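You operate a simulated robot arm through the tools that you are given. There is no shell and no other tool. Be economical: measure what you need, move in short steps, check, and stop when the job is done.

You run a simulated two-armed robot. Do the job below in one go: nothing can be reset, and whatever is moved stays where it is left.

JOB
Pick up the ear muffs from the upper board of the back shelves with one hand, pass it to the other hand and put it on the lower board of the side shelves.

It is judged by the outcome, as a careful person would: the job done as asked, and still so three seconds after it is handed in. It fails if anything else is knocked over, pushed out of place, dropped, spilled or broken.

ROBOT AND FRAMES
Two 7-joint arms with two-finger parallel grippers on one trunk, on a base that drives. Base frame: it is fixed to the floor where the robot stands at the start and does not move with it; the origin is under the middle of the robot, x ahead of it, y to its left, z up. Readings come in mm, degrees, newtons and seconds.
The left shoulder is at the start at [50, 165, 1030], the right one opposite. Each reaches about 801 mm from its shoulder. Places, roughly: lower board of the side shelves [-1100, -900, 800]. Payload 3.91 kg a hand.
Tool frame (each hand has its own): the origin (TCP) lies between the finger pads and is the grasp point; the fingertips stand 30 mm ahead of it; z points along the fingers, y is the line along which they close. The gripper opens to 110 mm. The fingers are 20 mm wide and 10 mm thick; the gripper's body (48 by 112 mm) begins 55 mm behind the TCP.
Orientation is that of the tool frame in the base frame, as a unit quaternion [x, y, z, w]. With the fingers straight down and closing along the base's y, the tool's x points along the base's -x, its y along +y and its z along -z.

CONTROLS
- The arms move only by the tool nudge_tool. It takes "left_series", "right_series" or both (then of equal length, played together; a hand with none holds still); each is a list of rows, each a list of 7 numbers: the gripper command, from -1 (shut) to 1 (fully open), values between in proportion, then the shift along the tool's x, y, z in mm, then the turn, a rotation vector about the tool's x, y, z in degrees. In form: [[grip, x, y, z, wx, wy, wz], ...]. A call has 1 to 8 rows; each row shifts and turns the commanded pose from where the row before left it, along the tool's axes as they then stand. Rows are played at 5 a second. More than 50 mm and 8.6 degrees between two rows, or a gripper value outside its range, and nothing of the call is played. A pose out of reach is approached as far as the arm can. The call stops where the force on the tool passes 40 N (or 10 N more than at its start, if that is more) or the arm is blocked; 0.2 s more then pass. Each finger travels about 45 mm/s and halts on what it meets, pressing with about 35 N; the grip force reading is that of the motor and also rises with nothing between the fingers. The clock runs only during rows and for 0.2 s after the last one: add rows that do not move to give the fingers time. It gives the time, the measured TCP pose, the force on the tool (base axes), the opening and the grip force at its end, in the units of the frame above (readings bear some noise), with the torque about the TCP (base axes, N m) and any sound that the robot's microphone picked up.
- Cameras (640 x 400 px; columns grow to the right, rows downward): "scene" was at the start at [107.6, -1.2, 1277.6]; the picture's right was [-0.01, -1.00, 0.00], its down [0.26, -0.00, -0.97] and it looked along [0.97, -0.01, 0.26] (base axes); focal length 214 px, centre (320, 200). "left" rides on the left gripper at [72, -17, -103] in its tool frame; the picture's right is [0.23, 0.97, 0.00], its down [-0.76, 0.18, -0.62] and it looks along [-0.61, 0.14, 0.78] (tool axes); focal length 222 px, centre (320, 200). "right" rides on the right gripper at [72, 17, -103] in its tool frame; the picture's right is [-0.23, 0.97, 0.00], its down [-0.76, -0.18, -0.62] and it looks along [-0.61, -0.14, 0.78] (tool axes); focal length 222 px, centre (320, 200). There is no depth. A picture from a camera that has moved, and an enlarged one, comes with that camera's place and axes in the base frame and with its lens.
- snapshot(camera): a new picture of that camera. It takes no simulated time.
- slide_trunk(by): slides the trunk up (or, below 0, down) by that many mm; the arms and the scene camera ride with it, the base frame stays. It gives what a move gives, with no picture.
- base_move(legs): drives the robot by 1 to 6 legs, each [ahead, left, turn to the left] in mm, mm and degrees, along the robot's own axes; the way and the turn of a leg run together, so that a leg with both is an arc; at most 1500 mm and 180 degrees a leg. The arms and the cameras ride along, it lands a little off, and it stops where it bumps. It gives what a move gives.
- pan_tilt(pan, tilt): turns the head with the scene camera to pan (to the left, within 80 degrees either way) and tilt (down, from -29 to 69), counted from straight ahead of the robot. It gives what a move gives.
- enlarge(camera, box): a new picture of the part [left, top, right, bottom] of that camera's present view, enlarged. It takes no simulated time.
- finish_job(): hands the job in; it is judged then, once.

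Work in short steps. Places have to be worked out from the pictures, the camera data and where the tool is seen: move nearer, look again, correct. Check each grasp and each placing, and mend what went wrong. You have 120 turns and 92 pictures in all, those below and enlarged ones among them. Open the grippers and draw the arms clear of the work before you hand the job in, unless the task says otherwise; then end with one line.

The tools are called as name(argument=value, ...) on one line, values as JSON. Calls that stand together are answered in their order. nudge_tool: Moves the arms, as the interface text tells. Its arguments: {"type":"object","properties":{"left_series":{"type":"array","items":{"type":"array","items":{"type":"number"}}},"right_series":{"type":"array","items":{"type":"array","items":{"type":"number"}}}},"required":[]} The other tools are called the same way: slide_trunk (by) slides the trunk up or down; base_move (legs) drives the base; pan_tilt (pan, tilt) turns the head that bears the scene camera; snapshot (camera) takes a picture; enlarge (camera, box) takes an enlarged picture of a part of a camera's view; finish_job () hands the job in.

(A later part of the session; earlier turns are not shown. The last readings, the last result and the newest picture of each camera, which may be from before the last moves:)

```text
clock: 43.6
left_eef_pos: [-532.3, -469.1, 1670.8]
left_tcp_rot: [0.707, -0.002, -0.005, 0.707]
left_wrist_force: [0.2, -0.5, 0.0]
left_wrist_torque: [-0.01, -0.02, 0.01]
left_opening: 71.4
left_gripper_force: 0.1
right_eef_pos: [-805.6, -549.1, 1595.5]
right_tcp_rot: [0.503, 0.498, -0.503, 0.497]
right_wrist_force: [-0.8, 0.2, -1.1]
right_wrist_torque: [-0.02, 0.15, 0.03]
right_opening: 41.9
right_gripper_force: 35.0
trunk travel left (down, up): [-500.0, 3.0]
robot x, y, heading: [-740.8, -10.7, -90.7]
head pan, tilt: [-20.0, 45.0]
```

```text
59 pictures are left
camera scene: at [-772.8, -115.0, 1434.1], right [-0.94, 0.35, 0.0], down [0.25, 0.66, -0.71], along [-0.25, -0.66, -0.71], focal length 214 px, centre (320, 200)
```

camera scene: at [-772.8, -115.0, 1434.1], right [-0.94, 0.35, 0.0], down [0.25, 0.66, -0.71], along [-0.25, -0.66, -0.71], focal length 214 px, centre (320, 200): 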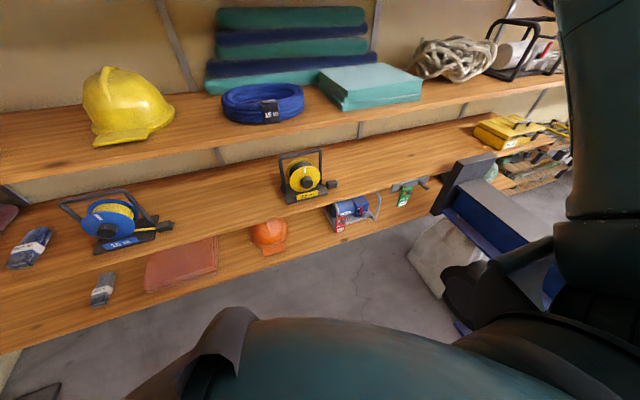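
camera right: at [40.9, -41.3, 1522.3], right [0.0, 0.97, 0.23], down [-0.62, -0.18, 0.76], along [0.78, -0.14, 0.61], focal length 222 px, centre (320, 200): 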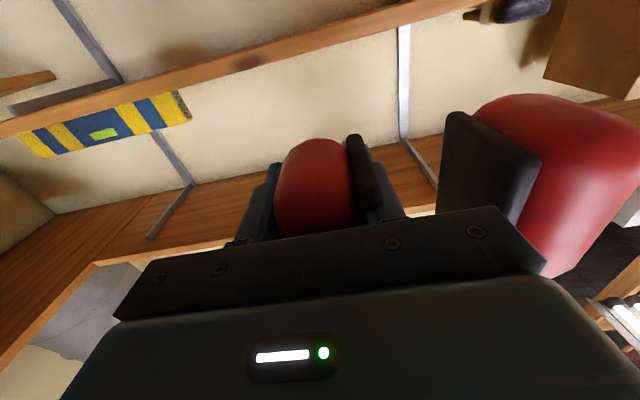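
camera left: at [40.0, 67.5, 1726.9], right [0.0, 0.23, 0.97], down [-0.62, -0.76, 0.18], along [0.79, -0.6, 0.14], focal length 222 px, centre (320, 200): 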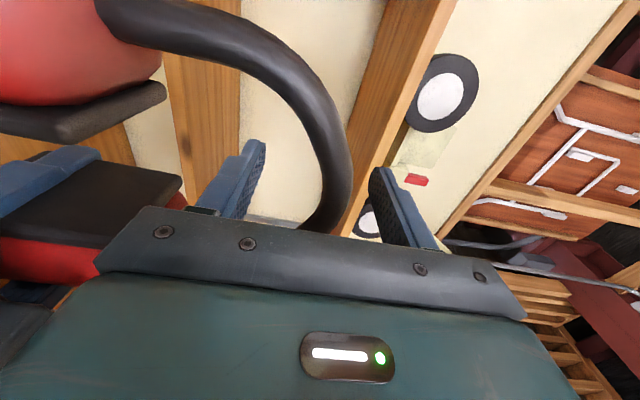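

A blue frame with a dark plate and a sack is partly hidden behind the right arm, and that may be what I touched. I back off 200 mm to the left and take the same view again to triangulate it.

base_move(legs=[[0, 200, 0]])

snapshot(camera="scene")

pan_tilt(pan=-35, tilt=35)

snapshot(camera="scene")

```text
clock: 45.9
left_eef_pos: [-332.2, -471.0, 1670.2]
left_tcp_rot: [0.708, -0.002, -0.006, 0.706]
left_wrist_force: [-0.2, -0.4, -0.1]
left_wrist_torque: [0.01, 0.0, 0.02]
left_opening: 71.5
left_gripper_force: 0.1
right_eef_pos: [-607.3, -552.3, 1595.4]
right_tcp_rot: [0.503, 0.498, -0.502, 0.497]
right_wrist_force: [-0.6, -0.1, 0.7]
right_wrist_torque: [-0.01, 0.12, 0.01]
right_opening: 41.8
right_gripper_force: 34.7
trunk travel left (down, up): [-500.0, 3.0]
robot x, y, heading: [-539.9, -11.6, -90.7]
head pan, tilt: [-20.0, 45.0]
```

```text
58 pictures are left
camera scene: at [-573.4, -117.2, 1434.1], right [-0.94, 0.35, 0.0], down [0.25, 0.66, -0.71], along [-0.25, -0.66, -0.71], focal length 214 px, centre (320, 200)
```

scene: 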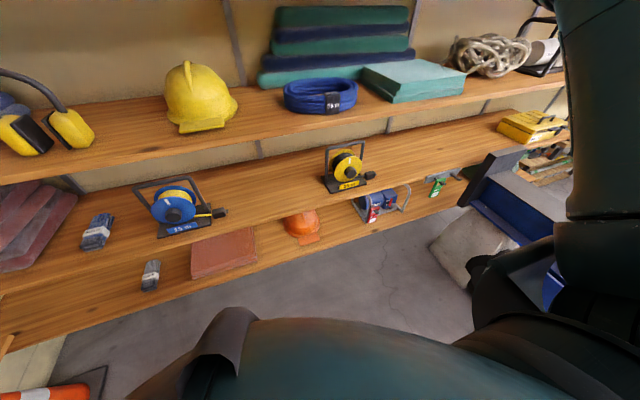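

```text
clock: 46.7
left_eef_pos: [-332.8, -471.6, 1670.0]
left_tcp_rot: [0.708, -0.002, -0.005, 0.707]
left_wrist_force: [-0.3, 0.1, 0.0]
left_wrist_torque: [0.0, 0.02, -0.04]
left_opening: 71.4
left_gripper_force: 0.0
right_eef_pos: [-607.0, -550.0, 1595.4]
right_tcp_rot: [0.504, 0.497, -0.503, 0.496]
right_wrist_force: [-0.3, -0.4, 0.2]
right_wrist_torque: [0.0, 0.09, -0.04]
right_opening: 41.5
right_gripper_force: 35.2
trunk travel left (down, up): [-500.0, 3.0]
robot x, y, heading: [-538.5, -8.1, -90.8]
head pan, tilt: [-35.0, 35.0]
```

```text
57 pictures are left
camera scene: at [-596.2, -112.7, 1448.9], right [-0.81, 0.58, 0.0], down [0.33, 0.47, -0.82], along [-0.48, -0.67, -0.57], focal length 214 px, centre (320, 200)
```

scene: 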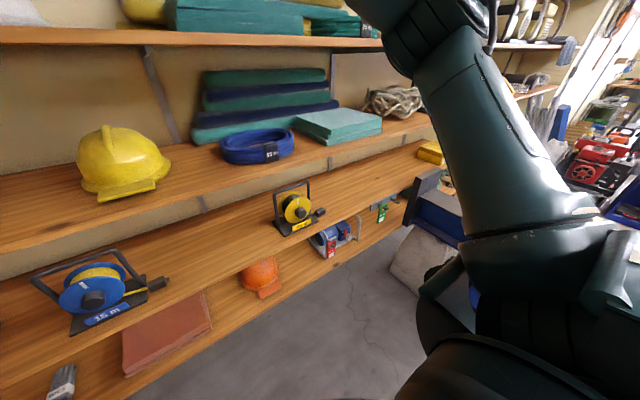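

The frame is far off at x about -1750, so it was not what blocked me. I turn right to face along -x and look at the ground there directly.

base_move(legs=[[0, 0, -75]])

pan_tilt(pan=0, tilt=35)

snapshot(camera="scene")

```text
clock: 50.4
left_eef_pos: [-938.9, -324.3, 1670.1]
left_tcp_rot: [0.555, -0.438, -0.439, 0.554]
left_wrist_force: [0.3, -1.1, -0.5]
left_wrist_torque: [0.01, 0.01, 0.02]
left_opening: 71.5
left_gripper_force: 0.0
right_eef_pos: [-1082.9, -76.8, 1595.4]
right_tcp_rot: [0.703, 0.082, -0.702, 0.081]
right_wrist_force: [0.4, 0.0, -0.1]
right_wrist_torque: [0.14, 0.05, -0.02]
right_opening: 42.0
right_gripper_force: 35.3
trunk travel left (down, up): [-500.0, 3.0]
robot x, y, heading: [-543.2, -13.6, -166.8]
head pan, tilt: [-35.0, 35.0]
```

```text
clock: 51.4
left_eef_pos: [-939.2, -325.0, 1670.7]
left_tcp_rot: [0.555, -0.438, -0.44, 0.554]
left_wrist_force: [0.3, -0.3, 0.0]
left_wrist_torque: [0.0, 0.03, -0.03]
left_opening: 71.6
left_gripper_force: 0.1
right_eef_pos: [-1082.9, -76.5, 1594.9]
right_tcp_rot: [0.703, 0.082, -0.702, 0.081]
right_wrist_force: [0.7, 0.0, -0.3]
right_wrist_torque: [0.11, 0.01, 0.04]
right_opening: 41.6
right_gripper_force: 35.1
trunk travel left (down, up): [-500.0, 3.0]
robot x, y, heading: [-546.6, -10.3, -166.9]
head pan, tilt: [0.0, 35.0]
```

```text
56 pictures are left
camera scene: at [-659.1, -38.3, 1448.9], right [-0.23, 0.97, 0.0], down [0.56, 0.13, -0.82], along [-0.8, -0.19, -0.57], focal length 214 px, centre (320, 200)
```

scene: 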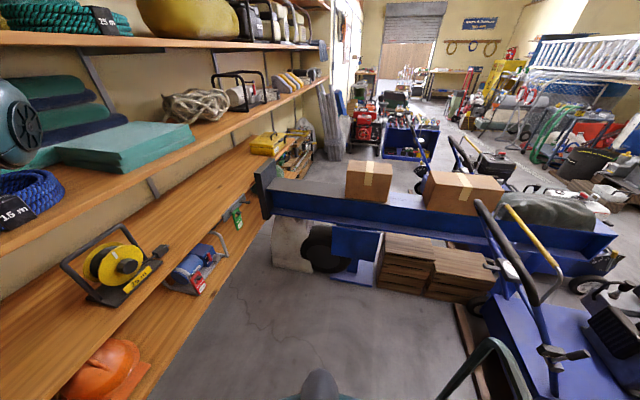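

The floor ahead is free up to a bench at x about -1700. A dark hoop or trolley sits lower right, nearer to me, so I look at it.

pan_tilt(pan=-40, tilt=50)

snapshot(camera="scene")

```text
clock: 52.5
left_eef_pos: [-938.9, -324.5, 1670.0]
left_tcp_rot: [0.556, -0.439, -0.44, 0.552]
left_wrist_force: [0.1, 0.2, 0.6]
left_wrist_torque: [0.02, 0.01, 0.02]
left_opening: 71.1
left_gripper_force: 0.1
right_eef_pos: [-1083.2, -77.8, 1595.3]
right_tcp_rot: [0.703, 0.082, -0.701, 0.081]
right_wrist_force: [-0.1, 0.5, 0.1]
right_wrist_torque: [0.07, 0.02, 0.0]
right_opening: 41.8
right_gripper_force: 35.0
trunk travel left (down, up): [-500.0, 3.0]
robot x, y, heading: [-542.7, -6.7, -166.9]
head pan, tilt: [-40.0, 50.0]
```

```text
55 pictures are left
camera scene: at [-642.1, 16.4, 1427.2], right [0.45, 0.89, 0.0], down [0.68, -0.34, -0.64], along [-0.57, 0.29, -0.77], focal length 214 px, centre (320, 200)
```

scene: 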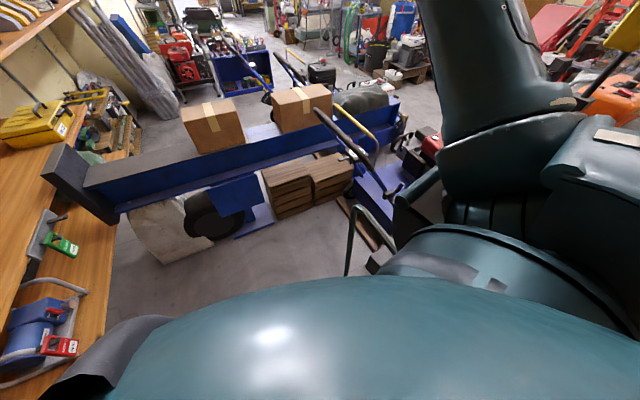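

There is a low hoop-handled item near (-1030, 400), so the robot's rear right corner probably brushed it. I'll stay nearer the shelf. First I turn back to face it and retract the right hand 140 mm.

base_move(legs=[[0, 0, 76.9]])

nudge_tool(right_series=[[-1, 0, 0, -35, 0, 0, 0], [-1, 0, 0, -35, 0, 0, 0], [-1, 0, 0, -35, 0, 0, 0], [-1, 0, 0, -35, 0, 0, 0]])

base_move(legs=[[170, 0, 0]])

pan_tilt(pan=0, tilt=25)

snapshot(camera="scene")

```text
clock: 56.2
left_eef_pos: [-324.4, -467.9, 1670.3]
left_tcp_rot: [0.708, 0.004, 0.001, 0.706]
left_wrist_force: [-0.5, -1.0, -0.2]
left_wrist_torque: [0.0, 0.0, 0.01]
left_opening: 71.5
left_gripper_force: 0.1
right_eef_pos: [-598.4, -553.1, 1593.8]
right_tcp_rot: [0.499, 0.503, -0.498, 0.5]
right_wrist_force: [0.1, 0.1, 0.4]
right_wrist_torque: [0.0, 0.08, 0.0]
right_opening: 41.9
right_gripper_force: 34.9
trunk travel left (down, up): [-500.0, 3.0]
robot x, y, heading: [-540.1, -14.0, -89.7]
head pan, tilt: [-40.0, 50.0]
```

```text
clock: 57.2
left_eef_pos: [-324.3, -466.5, 1670.8]
left_tcp_rot: [0.707, 0.004, 0.001, 0.707]
left_wrist_force: [-0.4, -0.5, -0.6]
left_wrist_torque: [0.01, 0.02, -0.03]
left_opening: 71.3
left_gripper_force: 0.0
right_eef_pos: [-596.7, -411.7, 1593.4]
right_tcp_rot: [0.499, 0.502, -0.498, 0.501]
right_wrist_force: [-0.1, 0.1, 0.4]
right_wrist_torque: [0.0, 0.12, -0.01]
right_opening: 41.9
right_gripper_force: 35.4
trunk travel left (down, up): [-500.0, 3.0]
robot x, y, heading: [-543.2, -11.1, -89.7]
head pan, tilt: [-40.0, 50.0]
```

```text
clock: 58.7
left_eef_pos: [-323.7, -637.8, 1670.3]
left_tcp_rot: [0.707, 0.003, 0.001, 0.707]
left_wrist_force: [1.3, -0.3, 0.7]
left_wrist_torque: [0.0, 0.01, -0.02]
left_opening: 71.4
left_gripper_force: 0.0
right_eef_pos: [-593.6, -583.3, 1593.6]
right_tcp_rot: [0.499, 0.502, -0.499, 0.501]
right_wrist_force: [-0.6, 0.1, -0.1]
right_wrist_torque: [-0.03, 0.09, 0.03]
right_opening: 41.9
right_gripper_force: 34.8
trunk travel left (down, up): [-500.0, 3.0]
robot x, y, heading: [-542.5, -182.5, -89.3]
head pan, tilt: [-40.0, 50.0]
```

```text
clock: 59.7
left_eef_pos: [-323.5, -637.4, 1670.6]
left_tcp_rot: [0.707, 0.004, 0.002, 0.707]
left_wrist_force: [-0.3, -0.2, 0.2]
left_wrist_torque: [0.03, -0.01, -0.02]
left_opening: 71.6
left_gripper_force: 0.0
right_eef_pos: [-594.2, -583.6, 1594.1]
right_tcp_rot: [0.498, 0.502, -0.498, 0.502]
right_wrist_force: [0.8, 0.7, 0.1]
right_wrist_torque: [0.0, 0.11, 0.02]
right_opening: 41.7
right_gripper_force: 34.9
trunk travel left (down, up): [-500.0, 3.0]
robot x, y, heading: [-541.1, -183.4, -89.6]
head pan, tilt: [0.0, 25.0]
```

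```text
54 pictures are left
camera scene: at [-542.9, -303.6, 1464.6], right [-1.0, -0.01, 0.0], down [0.0, 0.42, -0.91], along [0.01, -0.91, -0.42], focal length 214 px, centre (320, 200)
```

scene: 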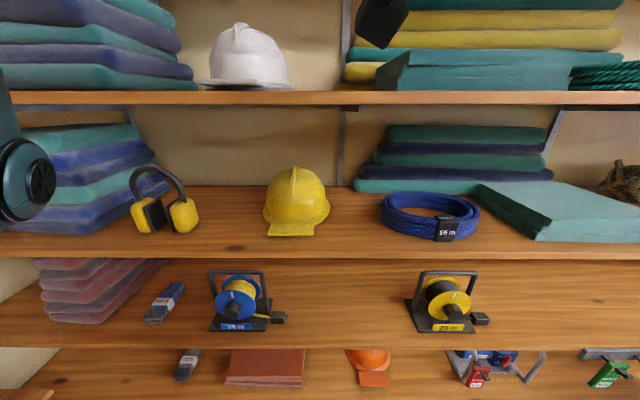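

Board C's front edge is about y -705, top z about 820, and the board above it leaves roughly 300 mm of room. The free span starts at x about -1080. I pull the left hand back, then strafe right in two legs.

nudge_tool(left_series=[[0.3, 0, 0, -35, 0, 0, 0], [0.3, 0, 0, -35, 0, 0, 0], [0.3, 0, 0, -35, 0, 0, 0]])

base_move(legs=[[0, -330, 0]])

base_move(legs=[[0, -325, 0]])

snapshot(camera="scene")

```text
clock: 60.5
left_eef_pos: [-323.6, -531.2, 1672.4]
left_tcp_rot: [0.708, 0.005, 0.001, 0.707]
left_wrist_force: [-0.2, -0.1, 0.1]
left_wrist_torque: [0.01, 0.01, 0.01]
left_opening: 71.7
left_gripper_force: 0.0
right_eef_pos: [-593.3, -580.7, 1594.7]
right_tcp_rot: [0.498, 0.502, -0.498, 0.502]
right_wrist_force: [0.2, 1.0, 0.3]
right_wrist_torque: [-0.01, 0.14, -0.05]
right_opening: 42.0
right_gripper_force: 35.2
trunk travel left (down, up): [-500.0, 3.0]
robot x, y, heading: [-541.2, -180.3, -89.6]
head pan, tilt: [0.0, 25.0]
```

```text
clock: 64.0
left_eef_pos: [-652.9, -537.6, 1673.0]
left_tcp_rot: [0.707, 0.002, -0.001, 0.707]
left_wrist_force: [0.4, 0.2, -0.5]
left_wrist_torque: [0.01, 0.0, -0.04]
left_opening: 71.4
left_gripper_force: 0.0
right_eef_pos: [-927.0, -584.4, 1593.3]
right_tcp_rot: [0.5, 0.501, -0.499, 0.499]
right_wrist_force: [-0.4, 0.2, 0.8]
right_wrist_torque: [0.01, 0.17, 0.0]
right_opening: 41.8
right_gripper_force: 35.0
trunk travel left (down, up): [-500.0, 3.0]
robot x, y, heading: [-868.3, -187.2, -89.9]
head pan, tilt: [0.0, 25.0]
```

```text
clock: 67.4
left_eef_pos: [-972.6, -535.7, 1672.6]
left_tcp_rot: [0.707, 0.004, 0.003, 0.707]
left_wrist_force: [1.3, 0.9, -0.2]
left_wrist_torque: [-0.02, -0.02, -0.04]
left_opening: 71.5
left_gripper_force: 0.0
right_eef_pos: [-1243.9, -586.6, 1594.3]
right_tcp_rot: [0.498, 0.503, -0.498, 0.501]
right_wrist_force: [0.7, -0.3, 0.6]
right_wrist_torque: [-0.03, 0.11, 0.01]
right_opening: 41.9
right_gripper_force: 35.2
trunk travel left (down, up): [-500.0, 3.0]
robot x, y, heading: [-1192.2, -183.7, -89.3]
head pan, tilt: [0.0, 25.0]
```

```text
53 pictures are left
camera scene: at [-1192.6, -306.3, 1464.7], right [-1.0, -0.01, 0.0], down [0.0, 0.42, -0.91], along [0.01, -0.91, -0.42], focal length 214 px, centre (320, 200)
```

scene: 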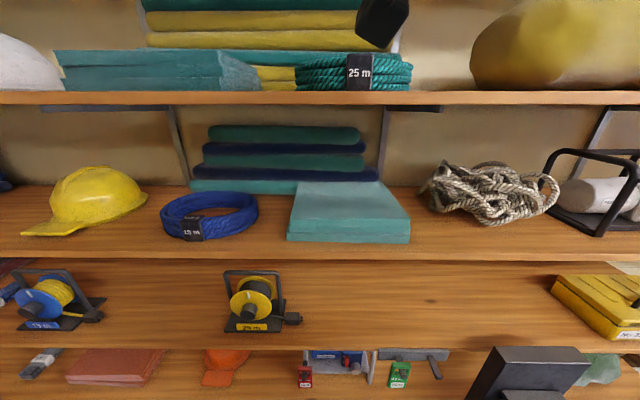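

The free stretch to the right of the yellow reel is now in front of me. I shift 80 mm further right for more margin, then lower the trunk 300.

base_move(legs=[[0, -80, -0.7]])

slide_trunk(by=-300)

snapshot(camera="scene")

```text
clock: 68.8
left_eef_pos: [-1055.4, -540.7, 1672.7]
left_tcp_rot: [0.706, 0.0, -0.003, 0.708]
left_wrist_force: [0.0, 0.1, -1.0]
left_wrist_torque: [-0.03, 0.02, 0.02]
left_opening: 71.5
left_gripper_force: 0.0
right_eef_pos: [-1327.1, -586.0, 1593.3]
right_tcp_rot: [-0.501, -0.5, 0.501, -0.498]
right_wrist_force: [-0.4, 0.5, -0.5]
right_wrist_torque: [-0.03, 0.11, 0.02]
right_opening: 41.7
right_gripper_force: 35.3
trunk travel left (down, up): [-500.0, 3.0]
robot x, y, heading: [-1271.4, -184.6, -89.9]
head pan, tilt: [0.0, 25.0]
```

```text
clock: 71.8
left_eef_pos: [-1054.8, -539.7, 1372.8]
left_tcp_rot: [0.706, -0.001, -0.003, 0.708]
left_wrist_force: [0.2, -0.6, 0.7]
left_wrist_torque: [-0.03, -0.05, -0.03]
left_opening: 71.5
left_gripper_force: 0.0
right_eef_pos: [-1328.0, -585.2, 1294.4]
right_tcp_rot: [-0.501, -0.5, 0.501, -0.498]
right_wrist_force: [0.4, 0.1, 0.3]
right_wrist_torque: [-0.04, 0.1, -0.03]
right_opening: 41.9
right_gripper_force: 34.9
trunk travel left (down, up): [-200.0, 303.0]
robot x, y, heading: [-1266.7, -185.8, -90.2]
head pan, tilt: [0.0, 25.0]
```

```text
52 pictures are left
camera scene: at [-1272.1, -306.4, 1164.7], right [-1.0, 0.0, 0.0], down [0.0, 0.42, -0.91], along [0.0, -0.91, -0.42], focal length 214 px, centre (320, 200)
```

scene: 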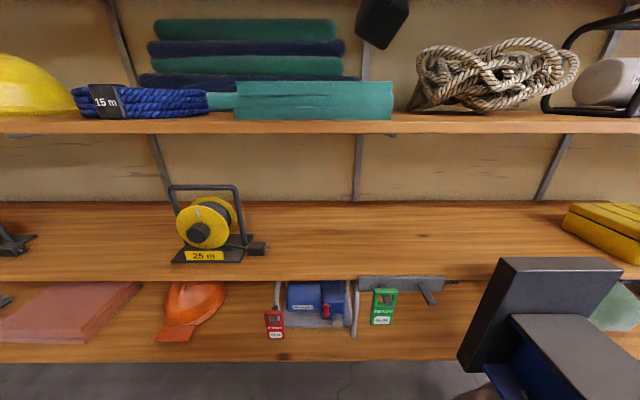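

I enlarge to read the board's front-edge rows precisely.

enlarge(camera="scene", box=[280, 180, 440, 300])

```text
3.33 times, centred on (360, 240) of scene
camera zoom: at [-1272.1, -306.4, 1164.7], right [-1.0, 0.0, 0.0], down [0.0, 0.42, -0.91], along [0.0, -0.91, -0.42], focal length 715 px, centre (187, 67)
```

zoom: 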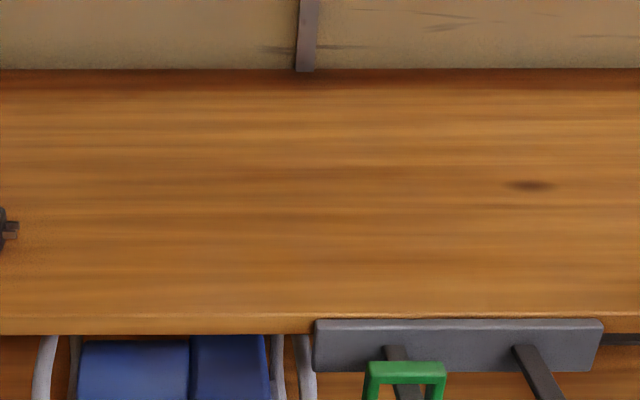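

The right camera stalk hangs 72 mm below and 103 mm behind the TCP. It must stay in front of the board edge, so I need that edge accurately. I lower the trunk another 150 and measure again.

slide_trunk(by=-150)

snapshot(camera="scene")

enlarge(camera="scene", box=[280, 100, 440, 220])

```text
clock: 73.5
left_eef_pos: [-1055.0, -539.2, 1222.5]
left_tcp_rot: [0.708, 0.0, -0.002, 0.707]
left_wrist_force: [0.3, -0.9, -0.2]
left_wrist_torque: [-0.01, -0.03, -0.02]
left_opening: 71.8
left_gripper_force: 0.1
right_eef_pos: [-1326.5, -586.2, 1143.7]
right_tcp_rot: [-0.501, -0.5, 0.501, -0.498]
right_wrist_force: [0.2, -0.3, -0.5]
right_wrist_torque: [0.02, 0.09, 0.0]
right_opening: 41.7
right_gripper_force: 35.0
trunk travel left (down, up): [-50.0, 453.0]
robot x, y, heading: [-1268.1, -182.6, -90.2]
head pan, tilt: [0.0, 25.0]
```

```text
50 pictures are left
camera scene: at [-1272.1, -306.3, 1014.8], right [-1.0, 0.0, 0.0], down [0.0, 0.42, -0.91], along [0.0, -0.91, -0.42], focal length 214 px, centre (320, 200)
```

scene: 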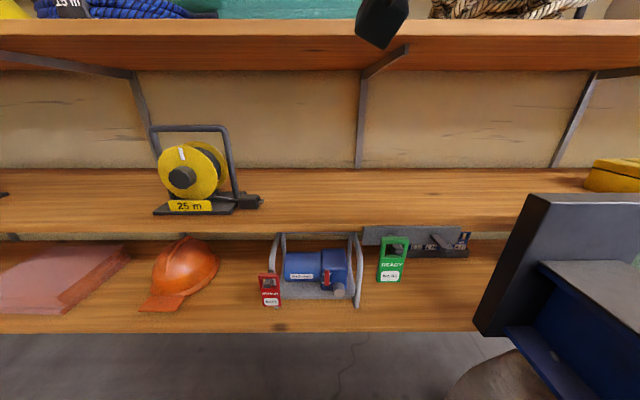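

```text
3.33 times, centred on (360, 160) of scene
camera zoom: at [-1272.1, -306.3, 1014.8], right [-1.0, 0.0, 0.0], down [0.0, 0.42, -0.91], along [0.0, -0.91, -0.42], focal length 715 px, centre (187, 333)
```

zoom: 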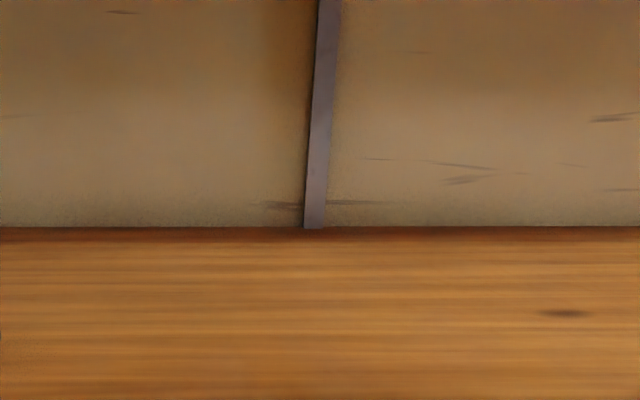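

I zoom on the front edge itself.

enlarge(camera="scene", box=[300, 200, 380, 250])

```text
8.00 times, centred on (340, 225) of scene
camera zoom: at [-1272.1, -306.3, 1014.8], right [-1.0, 0.0, 0.0], down [0.0, 0.42, -0.91], along [0.0, -0.91, -0.42], focal length 1716 px, centre (160, 0)
```

zoom: 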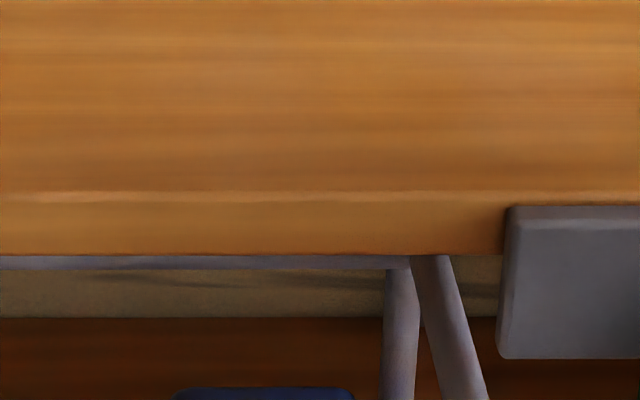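

Board C top is z about 757 and its front edge y about -728. A small grey clamp sits on its edge from x -1371 on. Before lowering the arm I check my right elbow against the bench on that side.

pan_tilt(pan=-65, tilt=30)

snapshot(camera="scene")

```text
clock: 74.9
left_eef_pos: [-1054.9, -539.8, 1223.9]
left_tcp_rot: [0.708, 0.0, -0.003, 0.707]
left_wrist_force: [0.1, -0.1, 0.3]
left_wrist_torque: [0.02, 0.05, 0.04]
left_opening: 71.7
left_gripper_force: 0.1
right_eef_pos: [-1327.3, -586.7, 1142.6]
right_tcp_rot: [-0.501, -0.499, 0.501, -0.499]
right_wrist_force: [0.0, 0.4, -0.1]
right_wrist_torque: [-0.05, 0.14, 0.02]
right_opening: 41.5
right_gripper_force: 34.9
trunk travel left (down, up): [-50.0, 453.0]
robot x, y, heading: [-1270.7, -184.6, -90.3]
head pan, tilt: [-65.0, 30.0]
```

```text
47 pictures are left
camera scene: at [-1353.8, -252.2, 1006.7], right [-0.42, 0.91, 0.0], down [0.45, 0.21, -0.87], along [-0.79, -0.36, -0.5], focal length 214 px, centre (320, 200)
```

scene: 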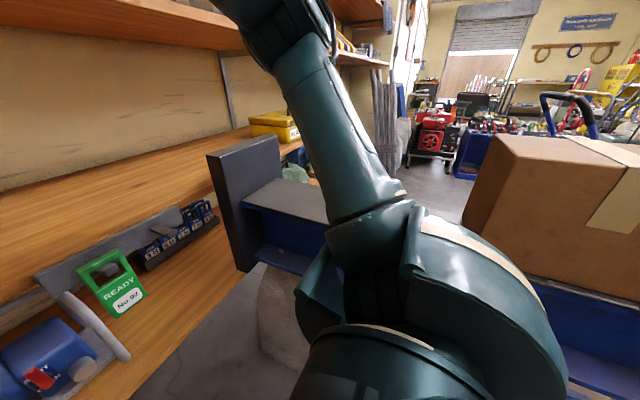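

The bench face is at x about -1714 and my elbow is near x -1650. For margin I raise the trunk 150, drive 110 left, and shift the right hand 90 mm to its right.

slide_trunk(by=150)

base_move(legs=[[0, 110, 0.3]])

nudge_tool(right_series=[[-1, 0, -30, 0, 0, 0, 0], [-1, 0, -30, 0, 0, 0, 0], [-1, 0, -30, 0, 0, 0, 0], [-1, 40, 0, 0, 0, 0, 0], [-1, 40, 0, 0, 0, 0, 0], [-1, 40, 0, 0, 0, 0, 0], [-1, 40, 0, 0, 0, 0, 0]])

snapshot(camera="scene")

```text
clock: 76.6
left_eef_pos: [-1054.3, -539.8, 1372.7]
left_tcp_rot: [0.707, 0.001, -0.002, 0.707]
left_wrist_force: [0.7, -0.2, 0.1]
left_wrist_torque: [-0.01, 0.01, -0.02]
left_opening: 71.6
left_gripper_force: 0.0
right_eef_pos: [-1327.2, -586.2, 1293.7]
right_tcp_rot: [-0.501, -0.5, 0.501, -0.498]
right_wrist_force: [0.5, -0.2, -0.6]
right_wrist_torque: [0.0, 0.1, -0.01]
right_opening: 42.0
right_gripper_force: 35.1
trunk travel left (down, up): [-200.0, 303.0]
robot x, y, heading: [-1269.7, -184.8, -90.0]
head pan, tilt: [-65.0, 30.0]
```

```text
clock: 78.2
left_eef_pos: [-942.0, -538.4, 1371.8]
left_tcp_rot: [0.707, 0.002, 0.0, 0.707]
left_wrist_force: [0.6, 0.5, -0.8]
left_wrist_torque: [0.04, -0.06, -0.02]
left_opening: 71.4
left_gripper_force: 0.1
right_eef_pos: [-1214.1, -586.4, 1294.0]
right_tcp_rot: [0.499, 0.501, -0.499, 0.501]
right_wrist_force: [1.2, 1.0, 0.6]
right_wrist_torque: [-0.02, 0.13, -0.02]
right_opening: 41.8
right_gripper_force: 34.9
trunk travel left (down, up): [-200.0, 303.0]
robot x, y, heading: [-1157.4, -186.9, -89.6]
head pan, tilt: [-65.0, 30.0]
```

```text
clock: 79.8
left_eef_pos: [-942.0, -538.8, 1373.0]
left_tcp_rot: [0.707, 0.003, 0.0, 0.707]
left_wrist_force: [-0.6, 0.2, 0.1]
left_wrist_torque: [-0.01, -0.03, 0.02]
left_opening: 71.8
left_gripper_force: 0.0
right_eef_pos: [-1304.8, -584.7, 1133.0]
right_tcp_rot: [0.499, 0.501, -0.499, 0.5]
right_wrist_force: [-1.1, -0.3, -0.4]
right_wrist_torque: [-0.01, 0.12, 0.01]
right_opening: 41.7
right_gripper_force: 34.9
trunk travel left (down, up): [-200.0, 303.0]
robot x, y, heading: [-1160.4, -184.6, -89.8]
head pan, tilt: [-65.0, 30.0]
```

```text
46 pictures are left
camera scene: at [-1243.4, -253.0, 1156.8], right [-0.43, 0.91, 0.0], down [0.45, 0.21, -0.87], along [-0.78, -0.37, -0.5], focal length 214 px, centre (320, 200)
```

scene: 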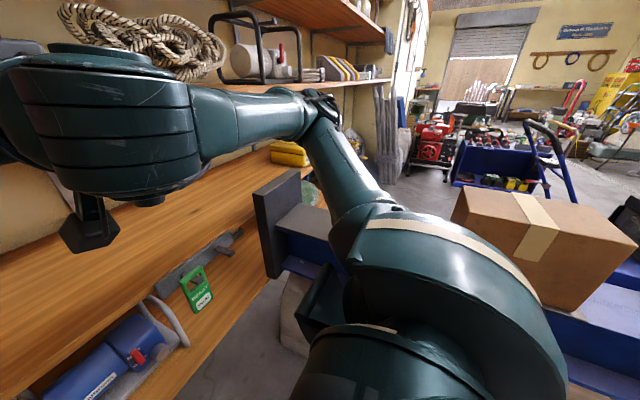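

The forearm and elbow have room. I lower another 160 mm and check.

nudge_tool(right_series=[[-1, 40, 0, 0, 0, 0, 0], [-1, 40, 0, 0, 0, 0, 0], [-1, 40, 0, 0, 0, 0, 0], [-1, 40, 0, 0, 0, 0, 0]])

snapshot(camera="scene")

```text
clock: 80.8
left_eef_pos: [-942.6, -538.6, 1373.2]
left_tcp_rot: [0.707, 0.002, 0.0, 0.707]
left_wrist_force: [-0.2, 0.0, -0.8]
left_wrist_torque: [0.0, 0.02, -0.03]
left_opening: 71.1
left_gripper_force: 0.1
right_eef_pos: [-1281.3, -625.8, 990.8]
right_tcp_rot: [0.499, 0.501, -0.499, 0.501]
right_wrist_force: [-0.1, -0.1, -0.3]
right_wrist_torque: [-0.03, 0.12, 0.0]
right_opening: 41.8
right_gripper_force: 35.3
right hand out of reach, approached as far as the arm can: row 1, 2, 3
trunk travel left (down, up): [-200.0, 303.0]
robot x, y, heading: [-1161.3, -185.0, -89.9]
head pan, tilt: [-65.0, 30.0]
```

```text
45 pictures are left
camera scene: at [-1243.1, -253.2, 1156.7], right [-0.43, 0.91, 0.0], down [0.45, 0.21, -0.87], along [-0.78, -0.37, -0.5], focal length 214 px, centre (320, 200)
```

scene: 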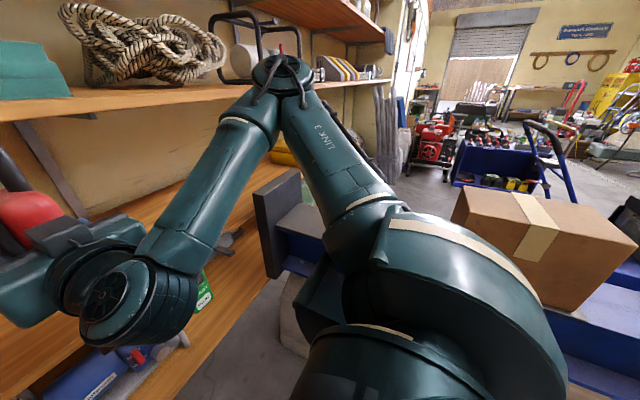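

The arm folds awkwardly when low and close, so I lower with the trunk instead and use the arm only to reach in. I bring the trunk down 100.

slide_trunk(by=-100)

nudge_tool(right_series=[[-1, 0, -10, 0, 0, 0, 0], [-1, 0, -9, 0, 0, 0, 0]])

pan_tilt(pan=-20, tilt=20)

snapshot(camera="scene")

```text
clock: 82.2
left_eef_pos: [-942.5, -538.4, 1273.4]
left_tcp_rot: [0.707, 0.002, 0.0, 0.707]
left_wrist_force: [0.2, -0.1, -0.2]
left_wrist_torque: [0.02, 0.01, 0.02]
left_opening: 71.4
left_gripper_force: 0.1
right_eef_pos: [-1282.4, -627.4, 889.1]
right_tcp_rot: [0.499, 0.502, -0.499, 0.5]
right_wrist_force: [0.3, 0.0, -0.2]
right_wrist_torque: [0.02, 0.11, -0.01]
right_opening: 41.5
right_gripper_force: 34.8
trunk travel left (down, up): [-100.0, 403.0]
robot x, y, heading: [-1160.6, -185.3, -89.7]
head pan, tilt: [-65.0, 30.0]
```

```text
clock: 82.8
left_eef_pos: [-942.9, -537.4, 1273.9]
left_tcp_rot: [0.708, 0.002, 0.0, 0.707]
left_wrist_force: [-0.1, -0.6, 0.1]
left_wrist_torque: [0.01, -0.02, 0.02]
left_opening: 71.6
left_gripper_force: 0.1
right_eef_pos: [-1297.4, -634.1, 890.3]
right_tcp_rot: [0.499, 0.501, -0.499, 0.501]
right_wrist_force: [0.7, -0.3, 0.5]
right_wrist_torque: [-0.01, 0.13, 0.02]
right_opening: 41.9
right_gripper_force: 34.5
right hand out of reach, approached as far as the arm can: row 1, 2
trunk travel left (down, up): [-100.0, 403.0]
robot x, y, heading: [-1159.5, -183.2, -89.8]
head pan, tilt: [-65.0, 30.0]
```

```text
clock: 83.9
left_eef_pos: [-942.8, -539.1, 1274.0]
left_tcp_rot: [0.707, 0.003, 0.0, 0.707]
left_wrist_force: [0.8, -0.2, 0.2]
left_wrist_torque: [0.02, 0.02, 0.01]
left_opening: 71.6
left_gripper_force: 0.1
right_eef_pos: [-1297.1, -634.1, 890.2]
right_tcp_rot: [0.499, 0.501, -0.499, 0.501]
right_wrist_force: [0.2, -0.6, -0.6]
right_wrist_torque: [-0.01, 0.13, 0.02]
right_opening: 42.0
right_gripper_force: 34.7
trunk travel left (down, up): [-100.0, 403.0]
robot x, y, heading: [-1161.9, -182.9, -89.9]
head pan, tilt: [-20.0, 20.0]
```

```text
44 pictures are left
camera scene: at [-1193.2, -301.9, 1072.8], right [-0.94, 0.34, 0.0], down [0.12, 0.32, -0.94], along [-0.32, -0.88, -0.34], focal length 214 px, centre (320, 200)
```

scene: 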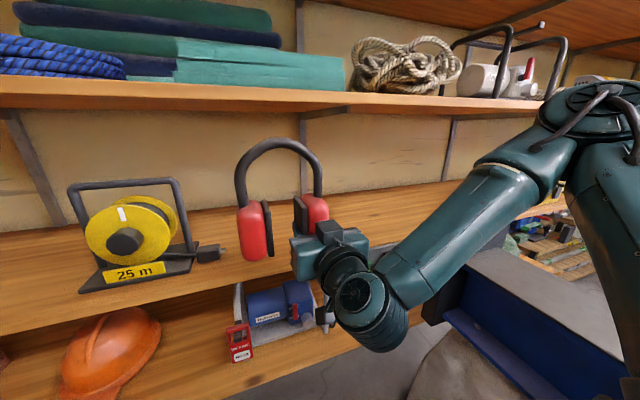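

The muffs hang upright in front of the gap with room above and below. I reach in 120 mm.

nudge_tool(right_series=[[-1, 0, 0, 30, 0, 0, 0], [-1, 0, 0, 30, 0, 0, 0], [-1, 0, 0, 30, 0, 0, 0], [-1, 0, 0, 30, 0, 0, 0]])

snapshot(camera="scene")

```text
clock: 84.9
left_eef_pos: [-943.2, -538.5, 1272.3]
left_tcp_rot: [0.707, 0.002, 0.0, 0.707]
left_wrist_force: [-0.3, 0.0, 0.1]
left_wrist_torque: [-0.03, 0.01, 0.0]
left_opening: 71.6
left_gripper_force: 0.0
right_eef_pos: [-1293.5, -755.7, 891.9]
right_tcp_rot: [0.503, 0.501, -0.5, 0.497]
right_wrist_force: [-0.6, -0.2, -0.2]
right_wrist_torque: [-0.01, 0.13, 0.02]
right_opening: 41.8
right_gripper_force: 35.2
right hand out of reach, approached as far as the arm can: row 4
trunk travel left (down, up): [-100.0, 403.0]
robot x, y, heading: [-1158.9, -186.3, -90.0]
head pan, tilt: [-20.0, 20.0]
```

```text
43 pictures are left
camera scene: at [-1193.1, -302.0, 1072.8], right [-0.94, 0.34, 0.0], down [0.12, 0.32, -0.94], along [-0.32, -0.88, -0.34], focal length 214 px, centre (320, 200)
```

scene: 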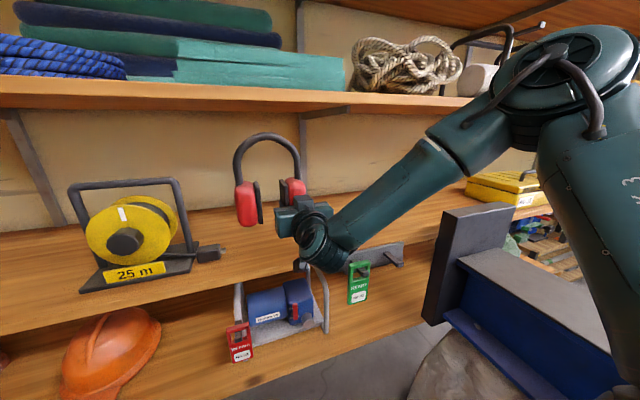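

The arm reached its limit at y -756. I gain the last 45 mm by driving the base forward.

base_move(legs=[[45, 0, 0]])

enlarge(camera="scene", box=[180, 120, 420, 320])

```text
clock: 85.8
left_eef_pos: [-943.0, -582.6, 1272.4]
left_tcp_rot: [0.707, 0.002, 0.001, 0.707]
left_wrist_force: [-0.4, -0.3, 0.1]
left_wrist_torque: [0.03, 0.02, 0.01]
left_opening: 71.6
left_gripper_force: 0.1
right_eef_pos: [-1292.1, -798.7, 892.4]
right_tcp_rot: [0.502, 0.502, -0.499, 0.498]
right_wrist_force: [0.2, 0.3, 0.4]
right_wrist_torque: [0.01, 0.14, 0.02]
right_opening: 41.8
right_gripper_force: 34.7
trunk travel left (down, up): [-100.0, 403.0]
robot x, y, heading: [-1156.6, -228.0, -90.0]
head pan, tilt: [-20.0, 20.0]
```

```text
2.00 times, centred on (300, 220) of scene
camera zoom: at [-1192.9, -346.1, 1072.7], right [-0.94, 0.34, 0.0], down [0.12, 0.32, -0.94], along [-0.32, -0.88, -0.34], focal length 429 px, centre (360, 160)
```

zoom: 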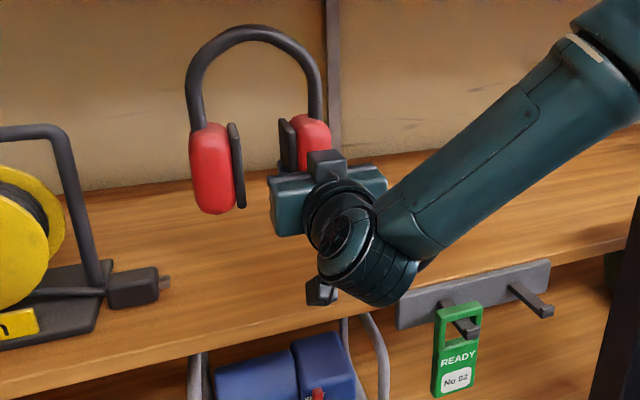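

Clearance looks fine. I lower the trunk 45 mm, then check the camera stalk against the board edge.

slide_trunk(by=-45)

enlarge(camera="scene", box=[200, 120, 400, 320])

snapshot(camera="right")

```text
clock: 86.7
left_eef_pos: [-942.7, -582.5, 1227.9]
left_tcp_rot: [0.707, 0.002, 0.0, 0.707]
left_wrist_force: [0.6, 0.8, -1.4]
left_wrist_torque: [-0.02, -0.01, 0.02]
left_opening: 71.4
left_gripper_force: 0.1
right_eef_pos: [-1292.7, -798.7, 847.3]
right_tcp_rot: [0.502, 0.501, -0.499, 0.498]
right_wrist_force: [0.1, -0.6, -0.2]
right_wrist_torque: [-0.01, 0.12, 0.01]
right_opening: 42.0
right_gripper_force: 35.1
trunk travel left (down, up): [-55.0, 448.0]
robot x, y, heading: [-1159.8, -231.6, -89.8]
head pan, tilt: [-20.0, 20.0]
```

```text
2.00 times, centred on (300, 220) of scene
camera zoom: at [-1192.9, -345.9, 1027.8], right [-0.94, 0.34, 0.0], down [0.12, 0.32, -0.94], along [-0.32, -0.88, -0.34], focal length 429 px, centre (360, 160)
```

zoom: 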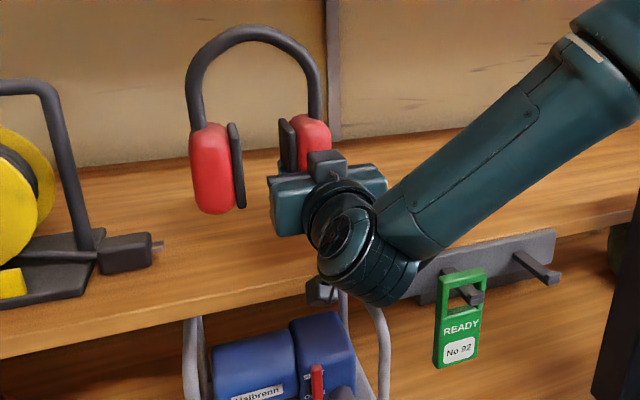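

```text
40 pictures are left
camera right: at [-1273.5, -695.1, 774.5], right [0.97, 0.0, 0.23], down [-0.18, 0.62, 0.77], along [-0.14, -0.79, 0.6], focal length 222 px, centre (320, 200)
```

right: 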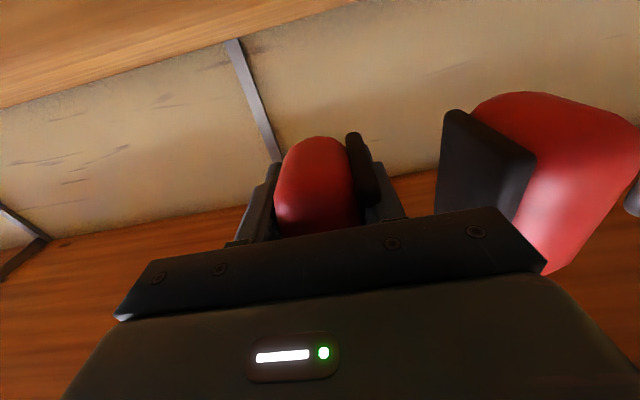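

The stalk is close to the edge line, so I ease the base back 8 mm. Since little trunk travel remains, I then try lowering 25 mm with the arm.

base_move(legs=[[-8, 0, 0]])

nudge_tool(right_series=[[-1, 9, 0, 0, 0, 0, 0], [-1, 8, 0, 0, 0, 0, 0], [-1, 8, 0, 0, 0, 0, 0]])

```text
clock: 87.4
left_eef_pos: [-943.0, -575.4, 1228.1]
left_tcp_rot: [0.707, 0.003, -0.001, 0.707]
left_wrist_force: [0.7, 0.1, 0.8]
left_wrist_torque: [0.0, -0.01, 0.0]
left_opening: 71.8
left_gripper_force: 0.1
right_eef_pos: [-1292.5, -791.1, 847.5]
right_tcp_rot: [0.502, 0.502, -0.499, 0.498]
right_wrist_force: [0.4, 0.4, -1.1]
right_wrist_torque: [-0.01, 0.11, -0.03]
right_opening: 41.6
right_gripper_force: 35.3
trunk travel left (down, up): [-55.0, 448.0]
robot x, y, heading: [-1162.2, -220.3, -89.7]
head pan, tilt: [-20.0, 20.0]
```

```text
clock: 88.2
left_eef_pos: [-942.6, -573.7, 1228.5]
left_tcp_rot: [0.707, 0.002, -0.001, 0.707]
left_wrist_force: [0.4, 1.2, -0.3]
left_wrist_torque: [0.02, -0.04, -0.01]
left_opening: 71.6
left_gripper_force: 0.0
right_eef_pos: [-1283.0, -789.4, 828.4]
right_tcp_rot: [0.504, 0.501, -0.5, 0.496]
right_wrist_force: [0.2, 0.2, -0.7]
right_wrist_torque: [-0.01, 0.1, 0.01]
right_opening: 41.9
right_gripper_force: 35.4
right hand out of reach, approached as far as the arm can: row 2, 3
trunk travel left (down, up): [-55.0, 448.0]
robot x, y, heading: [-1160.3, -218.9, -89.8]
head pan, tilt: [-20.0, 20.0]
```

The hand is at z 828 and contact should come near 792. I go down by trunk, 26 mm first, then in small steps watching the force.

slide_trunk(by=-26)

slide_trunk(by=-5)

enlarge(camera="scene", box=[200, 120, 400, 320])

```text
clock: 88.9
left_eef_pos: [-941.6, -574.2, 1201.0]
left_tcp_rot: [0.707, 0.003, 0.0, 0.707]
left_wrist_force: [-0.7, 0.0, 0.3]
left_wrist_torque: [0.03, 0.0, 0.0]
left_opening: 71.4
left_gripper_force: 0.0
right_eef_pos: [-1282.3, -787.5, 801.9]
right_tcp_rot: [0.504, 0.501, -0.5, 0.495]
right_wrist_force: [0.2, -0.5, -0.7]
right_wrist_torque: [-0.02, 0.12, -0.01]
right_opening: 41.5
right_gripper_force: 35.2
trunk travel left (down, up): [-29.0, 474.0]
robot x, y, heading: [-1156.1, -217.9, -89.6]
head pan, tilt: [-20.0, 20.0]
```

```text
clock: 89.5
left_eef_pos: [-941.8, -574.2, 1196.5]
left_tcp_rot: [0.707, 0.003, 0.0, 0.707]
left_wrist_force: [-0.2, -0.2, 0.5]
left_wrist_torque: [-0.04, 0.0, 0.02]
left_opening: 71.4
left_gripper_force: 0.0
right_eef_pos: [-1282.6, -787.5, 796.9]
right_tcp_rot: [0.503, 0.502, -0.499, 0.496]
right_wrist_force: [-0.5, -0.9, 0.3]
right_wrist_torque: [-0.06, 0.13, 0.01]
right_opening: 41.7
right_gripper_force: 34.9
trunk travel left (down, up): [-24.0, 479.0]
robot x, y, heading: [-1158.0, -221.3, -89.7]
head pan, tilt: [-20.0, 20.0]
```

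```text
2.00 times, centred on (300, 220) of scene
camera zoom: at [-1192.9, -337.9, 996.8], right [-0.94, 0.34, 0.0], down [0.12, 0.32, -0.94], along [-0.32, -0.88, -0.34], focal length 429 px, centre (360, 160)
```

zoom: 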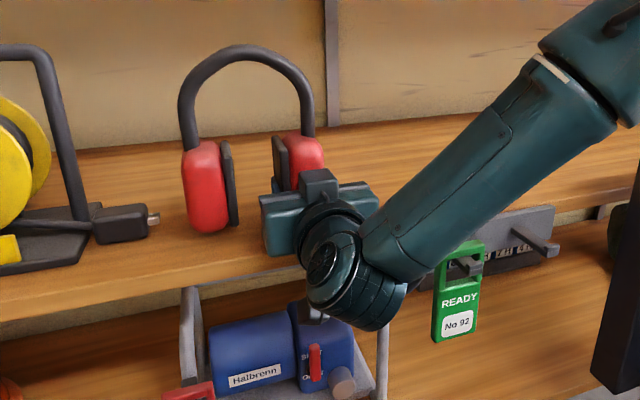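

No contact force yet at z 797. I continue in 3 mm steps.

slide_trunk(by=-3)

slide_trunk(by=-3)

```text
clock: 90.0
left_eef_pos: [-942.6, -575.0, 1194.3]
left_tcp_rot: [0.708, 0.003, 0.0, 0.707]
left_wrist_force: [-0.3, -1.2, 1.4]
left_wrist_torque: [0.03, 0.01, 0.03]
left_opening: 71.4
left_gripper_force: 0.1
right_eef_pos: [-1284.1, -788.0, 794.2]
right_tcp_rot: [0.504, 0.501, -0.5, 0.495]
right_wrist_force: [-0.6, -0.1, 0.6]
right_wrist_torque: [-0.01, 0.14, 0.0]
right_opening: 42.0
right_gripper_force: 35.0
trunk travel left (down, up): [-21.0, 482.0]
robot x, y, heading: [-1162.1, -216.7, -89.7]
head pan, tilt: [-20.0, 20.0]
```

```text
clock: 90.5
left_eef_pos: [-942.1, -573.3, 1191.1]
left_tcp_rot: [0.707, 0.003, -0.001, 0.707]
left_wrist_force: [0.0, 0.5, -0.5]
left_wrist_torque: [0.01, 0.0, -0.01]
left_opening: 71.4
left_gripper_force: 0.1
right_eef_pos: [-1282.9, -789.2, 791.4]
right_tcp_rot: [0.504, 0.5, -0.5, 0.496]
right_wrist_force: [-1.0, -1.1, 0.3]
right_wrist_torque: [-0.01, 0.09, -0.04]
right_opening: 41.9
right_gripper_force: 34.8
trunk travel left (down, up): [-18.0, 485.0]
robot x, y, heading: [-1156.5, -219.3, -89.6]
head pan, tilt: [-20.0, 20.0]
```

Still no contact. I continue in small steps.

slide_trunk(by=-3)

slide_trunk(by=-2)

enlarge(camera="scene", box=[240, 140, 360, 260])

```text
clock: 91.0
left_eef_pos: [-941.2, -574.3, 1187.6]
left_tcp_rot: [0.707, 0.003, 0.0, 0.707]
left_wrist_force: [0.2, -1.0, -0.7]
left_wrist_torque: [0.0, -0.03, 0.0]
left_opening: 71.4
left_gripper_force: 0.1
right_eef_pos: [-1283.9, -788.7, 788.7]
right_tcp_rot: [0.504, 0.502, -0.499, 0.495]
right_wrist_force: [-0.2, -1.4, -0.2]
right_wrist_torque: [-0.01, 0.08, -0.01]
right_opening: 41.6
right_gripper_force: 35.4
trunk travel left (down, up): [-15.0, 488.0]
robot x, y, heading: [-1159.8, -220.3, -89.9]
head pan, tilt: [-20.0, 20.0]
```

```text
clock: 91.5
left_eef_pos: [-941.9, -574.4, 1186.1]
left_tcp_rot: [0.707, 0.003, 0.0, 0.707]
left_wrist_force: [-0.1, -0.5, -0.3]
left_wrist_torque: [0.03, -0.01, 0.01]
left_opening: 71.3
left_gripper_force: 0.0
right_eef_pos: [-1282.2, -788.5, 786.8]
right_tcp_rot: [0.504, 0.502, -0.499, 0.495]
right_wrist_force: [-0.7, 0.1, 0.2]
right_wrist_torque: [-0.04, 0.08, -0.04]
right_opening: 41.8
right_gripper_force: 34.6
trunk travel left (down, up): [-13.0, 490.0]
robot x, y, heading: [-1160.1, -224.1, -89.8]
head pan, tilt: [-20.0, 20.0]
```

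```text
3.33 times, centred on (300, 200) of scene
camera zoom: at [-1192.9, -337.9, 985.8], right [-0.94, 0.34, 0.0], down [0.12, 0.32, -0.94], along [-0.32, -0.88, -0.34], focal length 715 px, centre (387, 200)
```

zoom: 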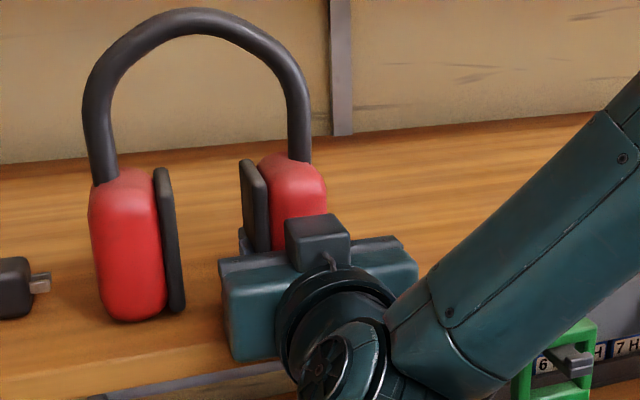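

The left cup's bottom works out to a few mm above the board. I go on in 2–3 mm steps.

slide_trunk(by=-3)

slide_trunk(by=-2)

slide_trunk(by=-2)

```text
clock: 92.1
left_eef_pos: [-943.1, -573.1, 1183.4]
left_tcp_rot: [0.707, 0.003, -0.001, 0.707]
left_wrist_force: [-0.7, -0.2, 0.4]
left_wrist_torque: [0.02, 0.01, -0.01]
left_opening: 71.4
left_gripper_force: 0.1
right_eef_pos: [-1283.1, -788.1, 784.8]
right_tcp_rot: [0.503, 0.501, -0.499, 0.497]
right_wrist_force: [0.0, 0.0, 3.1]
right_wrist_torque: [0.11, -0.49, 0.06]
right_opening: 41.7
right_gripper_force: 35.3
trunk travel left (down, up): [-10.0, 493.0]
robot x, y, heading: [-1158.8, -222.6, -89.9]
head pan, tilt: [-20.0, 20.0]
```

```text
clock: 92.6
left_eef_pos: [-941.5, -572.5, 1181.7]
left_tcp_rot: [0.706, 0.002, 0.0, 0.708]
left_wrist_force: [-1.2, 1.1, 1.1]
left_wrist_torque: [-0.02, -0.03, 0.0]
left_opening: 71.4
left_gripper_force: 0.0
right_eef_pos: [-1283.3, -789.0, 785.4]
right_tcp_rot: [0.503, 0.499, -0.502, 0.497]
right_wrist_force: [-1.6, -1.8, 15.5]
right_wrist_torque: [0.68, -0.23, 0.11]
right_opening: 41.9
right_gripper_force: 35.3
trunk travel left (down, up): [-8.0, 495.0]
robot x, y, heading: [-1159.0, -222.7, -89.7]
head pan, tilt: [-20.0, 20.0]
```

```text
clock: 93.1
left_eef_pos: [-941.8, -572.5, 1180.2]
left_tcp_rot: [0.707, 0.003, -0.001, 0.708]
left_wrist_force: [1.0, 0.0, -0.2]
left_wrist_torque: [0.0, 0.0, -0.02]
left_opening: 71.3
left_gripper_force: 0.0
right_eef_pos: [-1282.4, -787.7, 783.4]
right_tcp_rot: [-0.501, -0.498, 0.503, -0.499]
right_wrist_force: [-1.9, -4.2, 24.1]
right_wrist_torque: [0.05, -0.05, 0.05]
right_opening: 41.7
right_gripper_force: 35.0
trunk travel left (down, up): [-6.0, 497.0]
robot x, y, heading: [-1163.0, -221.0, -89.8]
head pan, tilt: [-20.0, 20.0]
```

The cups are in contact: the left one touched first and now both press with 24 N. I relieve 3 mm so only light pressure remains.

slide_trunk(by=3)

enlarge(camera="scene", box=[240, 140, 360, 260])

```text
clock: 93.6
left_eef_pos: [-942.1, -573.0, 1183.1]
left_tcp_rot: [0.706, 0.003, 0.0, 0.708]
left_wrist_force: [0.4, -1.0, 0.0]
left_wrist_torque: [0.03, -0.01, -0.02]
left_opening: 71.5
left_gripper_force: 0.1
right_eef_pos: [-1282.8, -788.2, 783.9]
right_tcp_rot: [0.502, 0.5, -0.501, 0.497]
right_wrist_force: [0.9, -5.4, 16.4]
right_wrist_torque: [-0.76, -0.19, -0.14]
right_opening: 41.7
right_gripper_force: 34.2
trunk travel left (down, up): [-9.0, 494.0]
robot x, y, heading: [-1159.3, -221.5, -89.5]
head pan, tilt: [-20.0, 20.0]
```

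```text
3.33 times, centred on (300, 200) of scene
camera zoom: at [-1192.6, -337.0, 981.9], right [-0.94, 0.34, 0.0], down [0.12, 0.32, -0.94], along [-0.32, -0.88, -0.34], focal length 715 px, centre (387, 200)
```

zoom: 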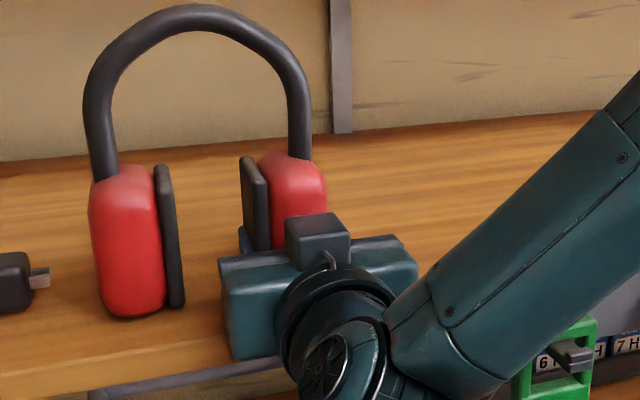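

There is still 16 N, so I ease up 2 mm more.

slide_trunk(by=2)

```text
clock: 94.2
left_eef_pos: [-941.6, -573.6, 1184.4]
left_tcp_rot: [0.707, 0.002, 0.0, 0.707]
left_wrist_force: [-0.1, 0.0, 0.5]
left_wrist_torque: [0.02, 0.03, 0.0]
left_opening: 71.3
left_gripper_force: 0.1
right_eef_pos: [-1282.4, -788.3, 784.1]
right_tcp_rot: [0.504, 0.502, -0.499, 0.495]
right_wrist_force: [1.0, -4.9, 10.6]
right_wrist_torque: [-0.52, -0.22, -0.13]
right_opening: 42.0
right_gripper_force: 34.9
trunk travel left (down, up): [-11.0, 492.0]
robot x, y, heading: [-1158.0, -222.0, -89.8]
head pan, tilt: [-20.0, 20.0]
```

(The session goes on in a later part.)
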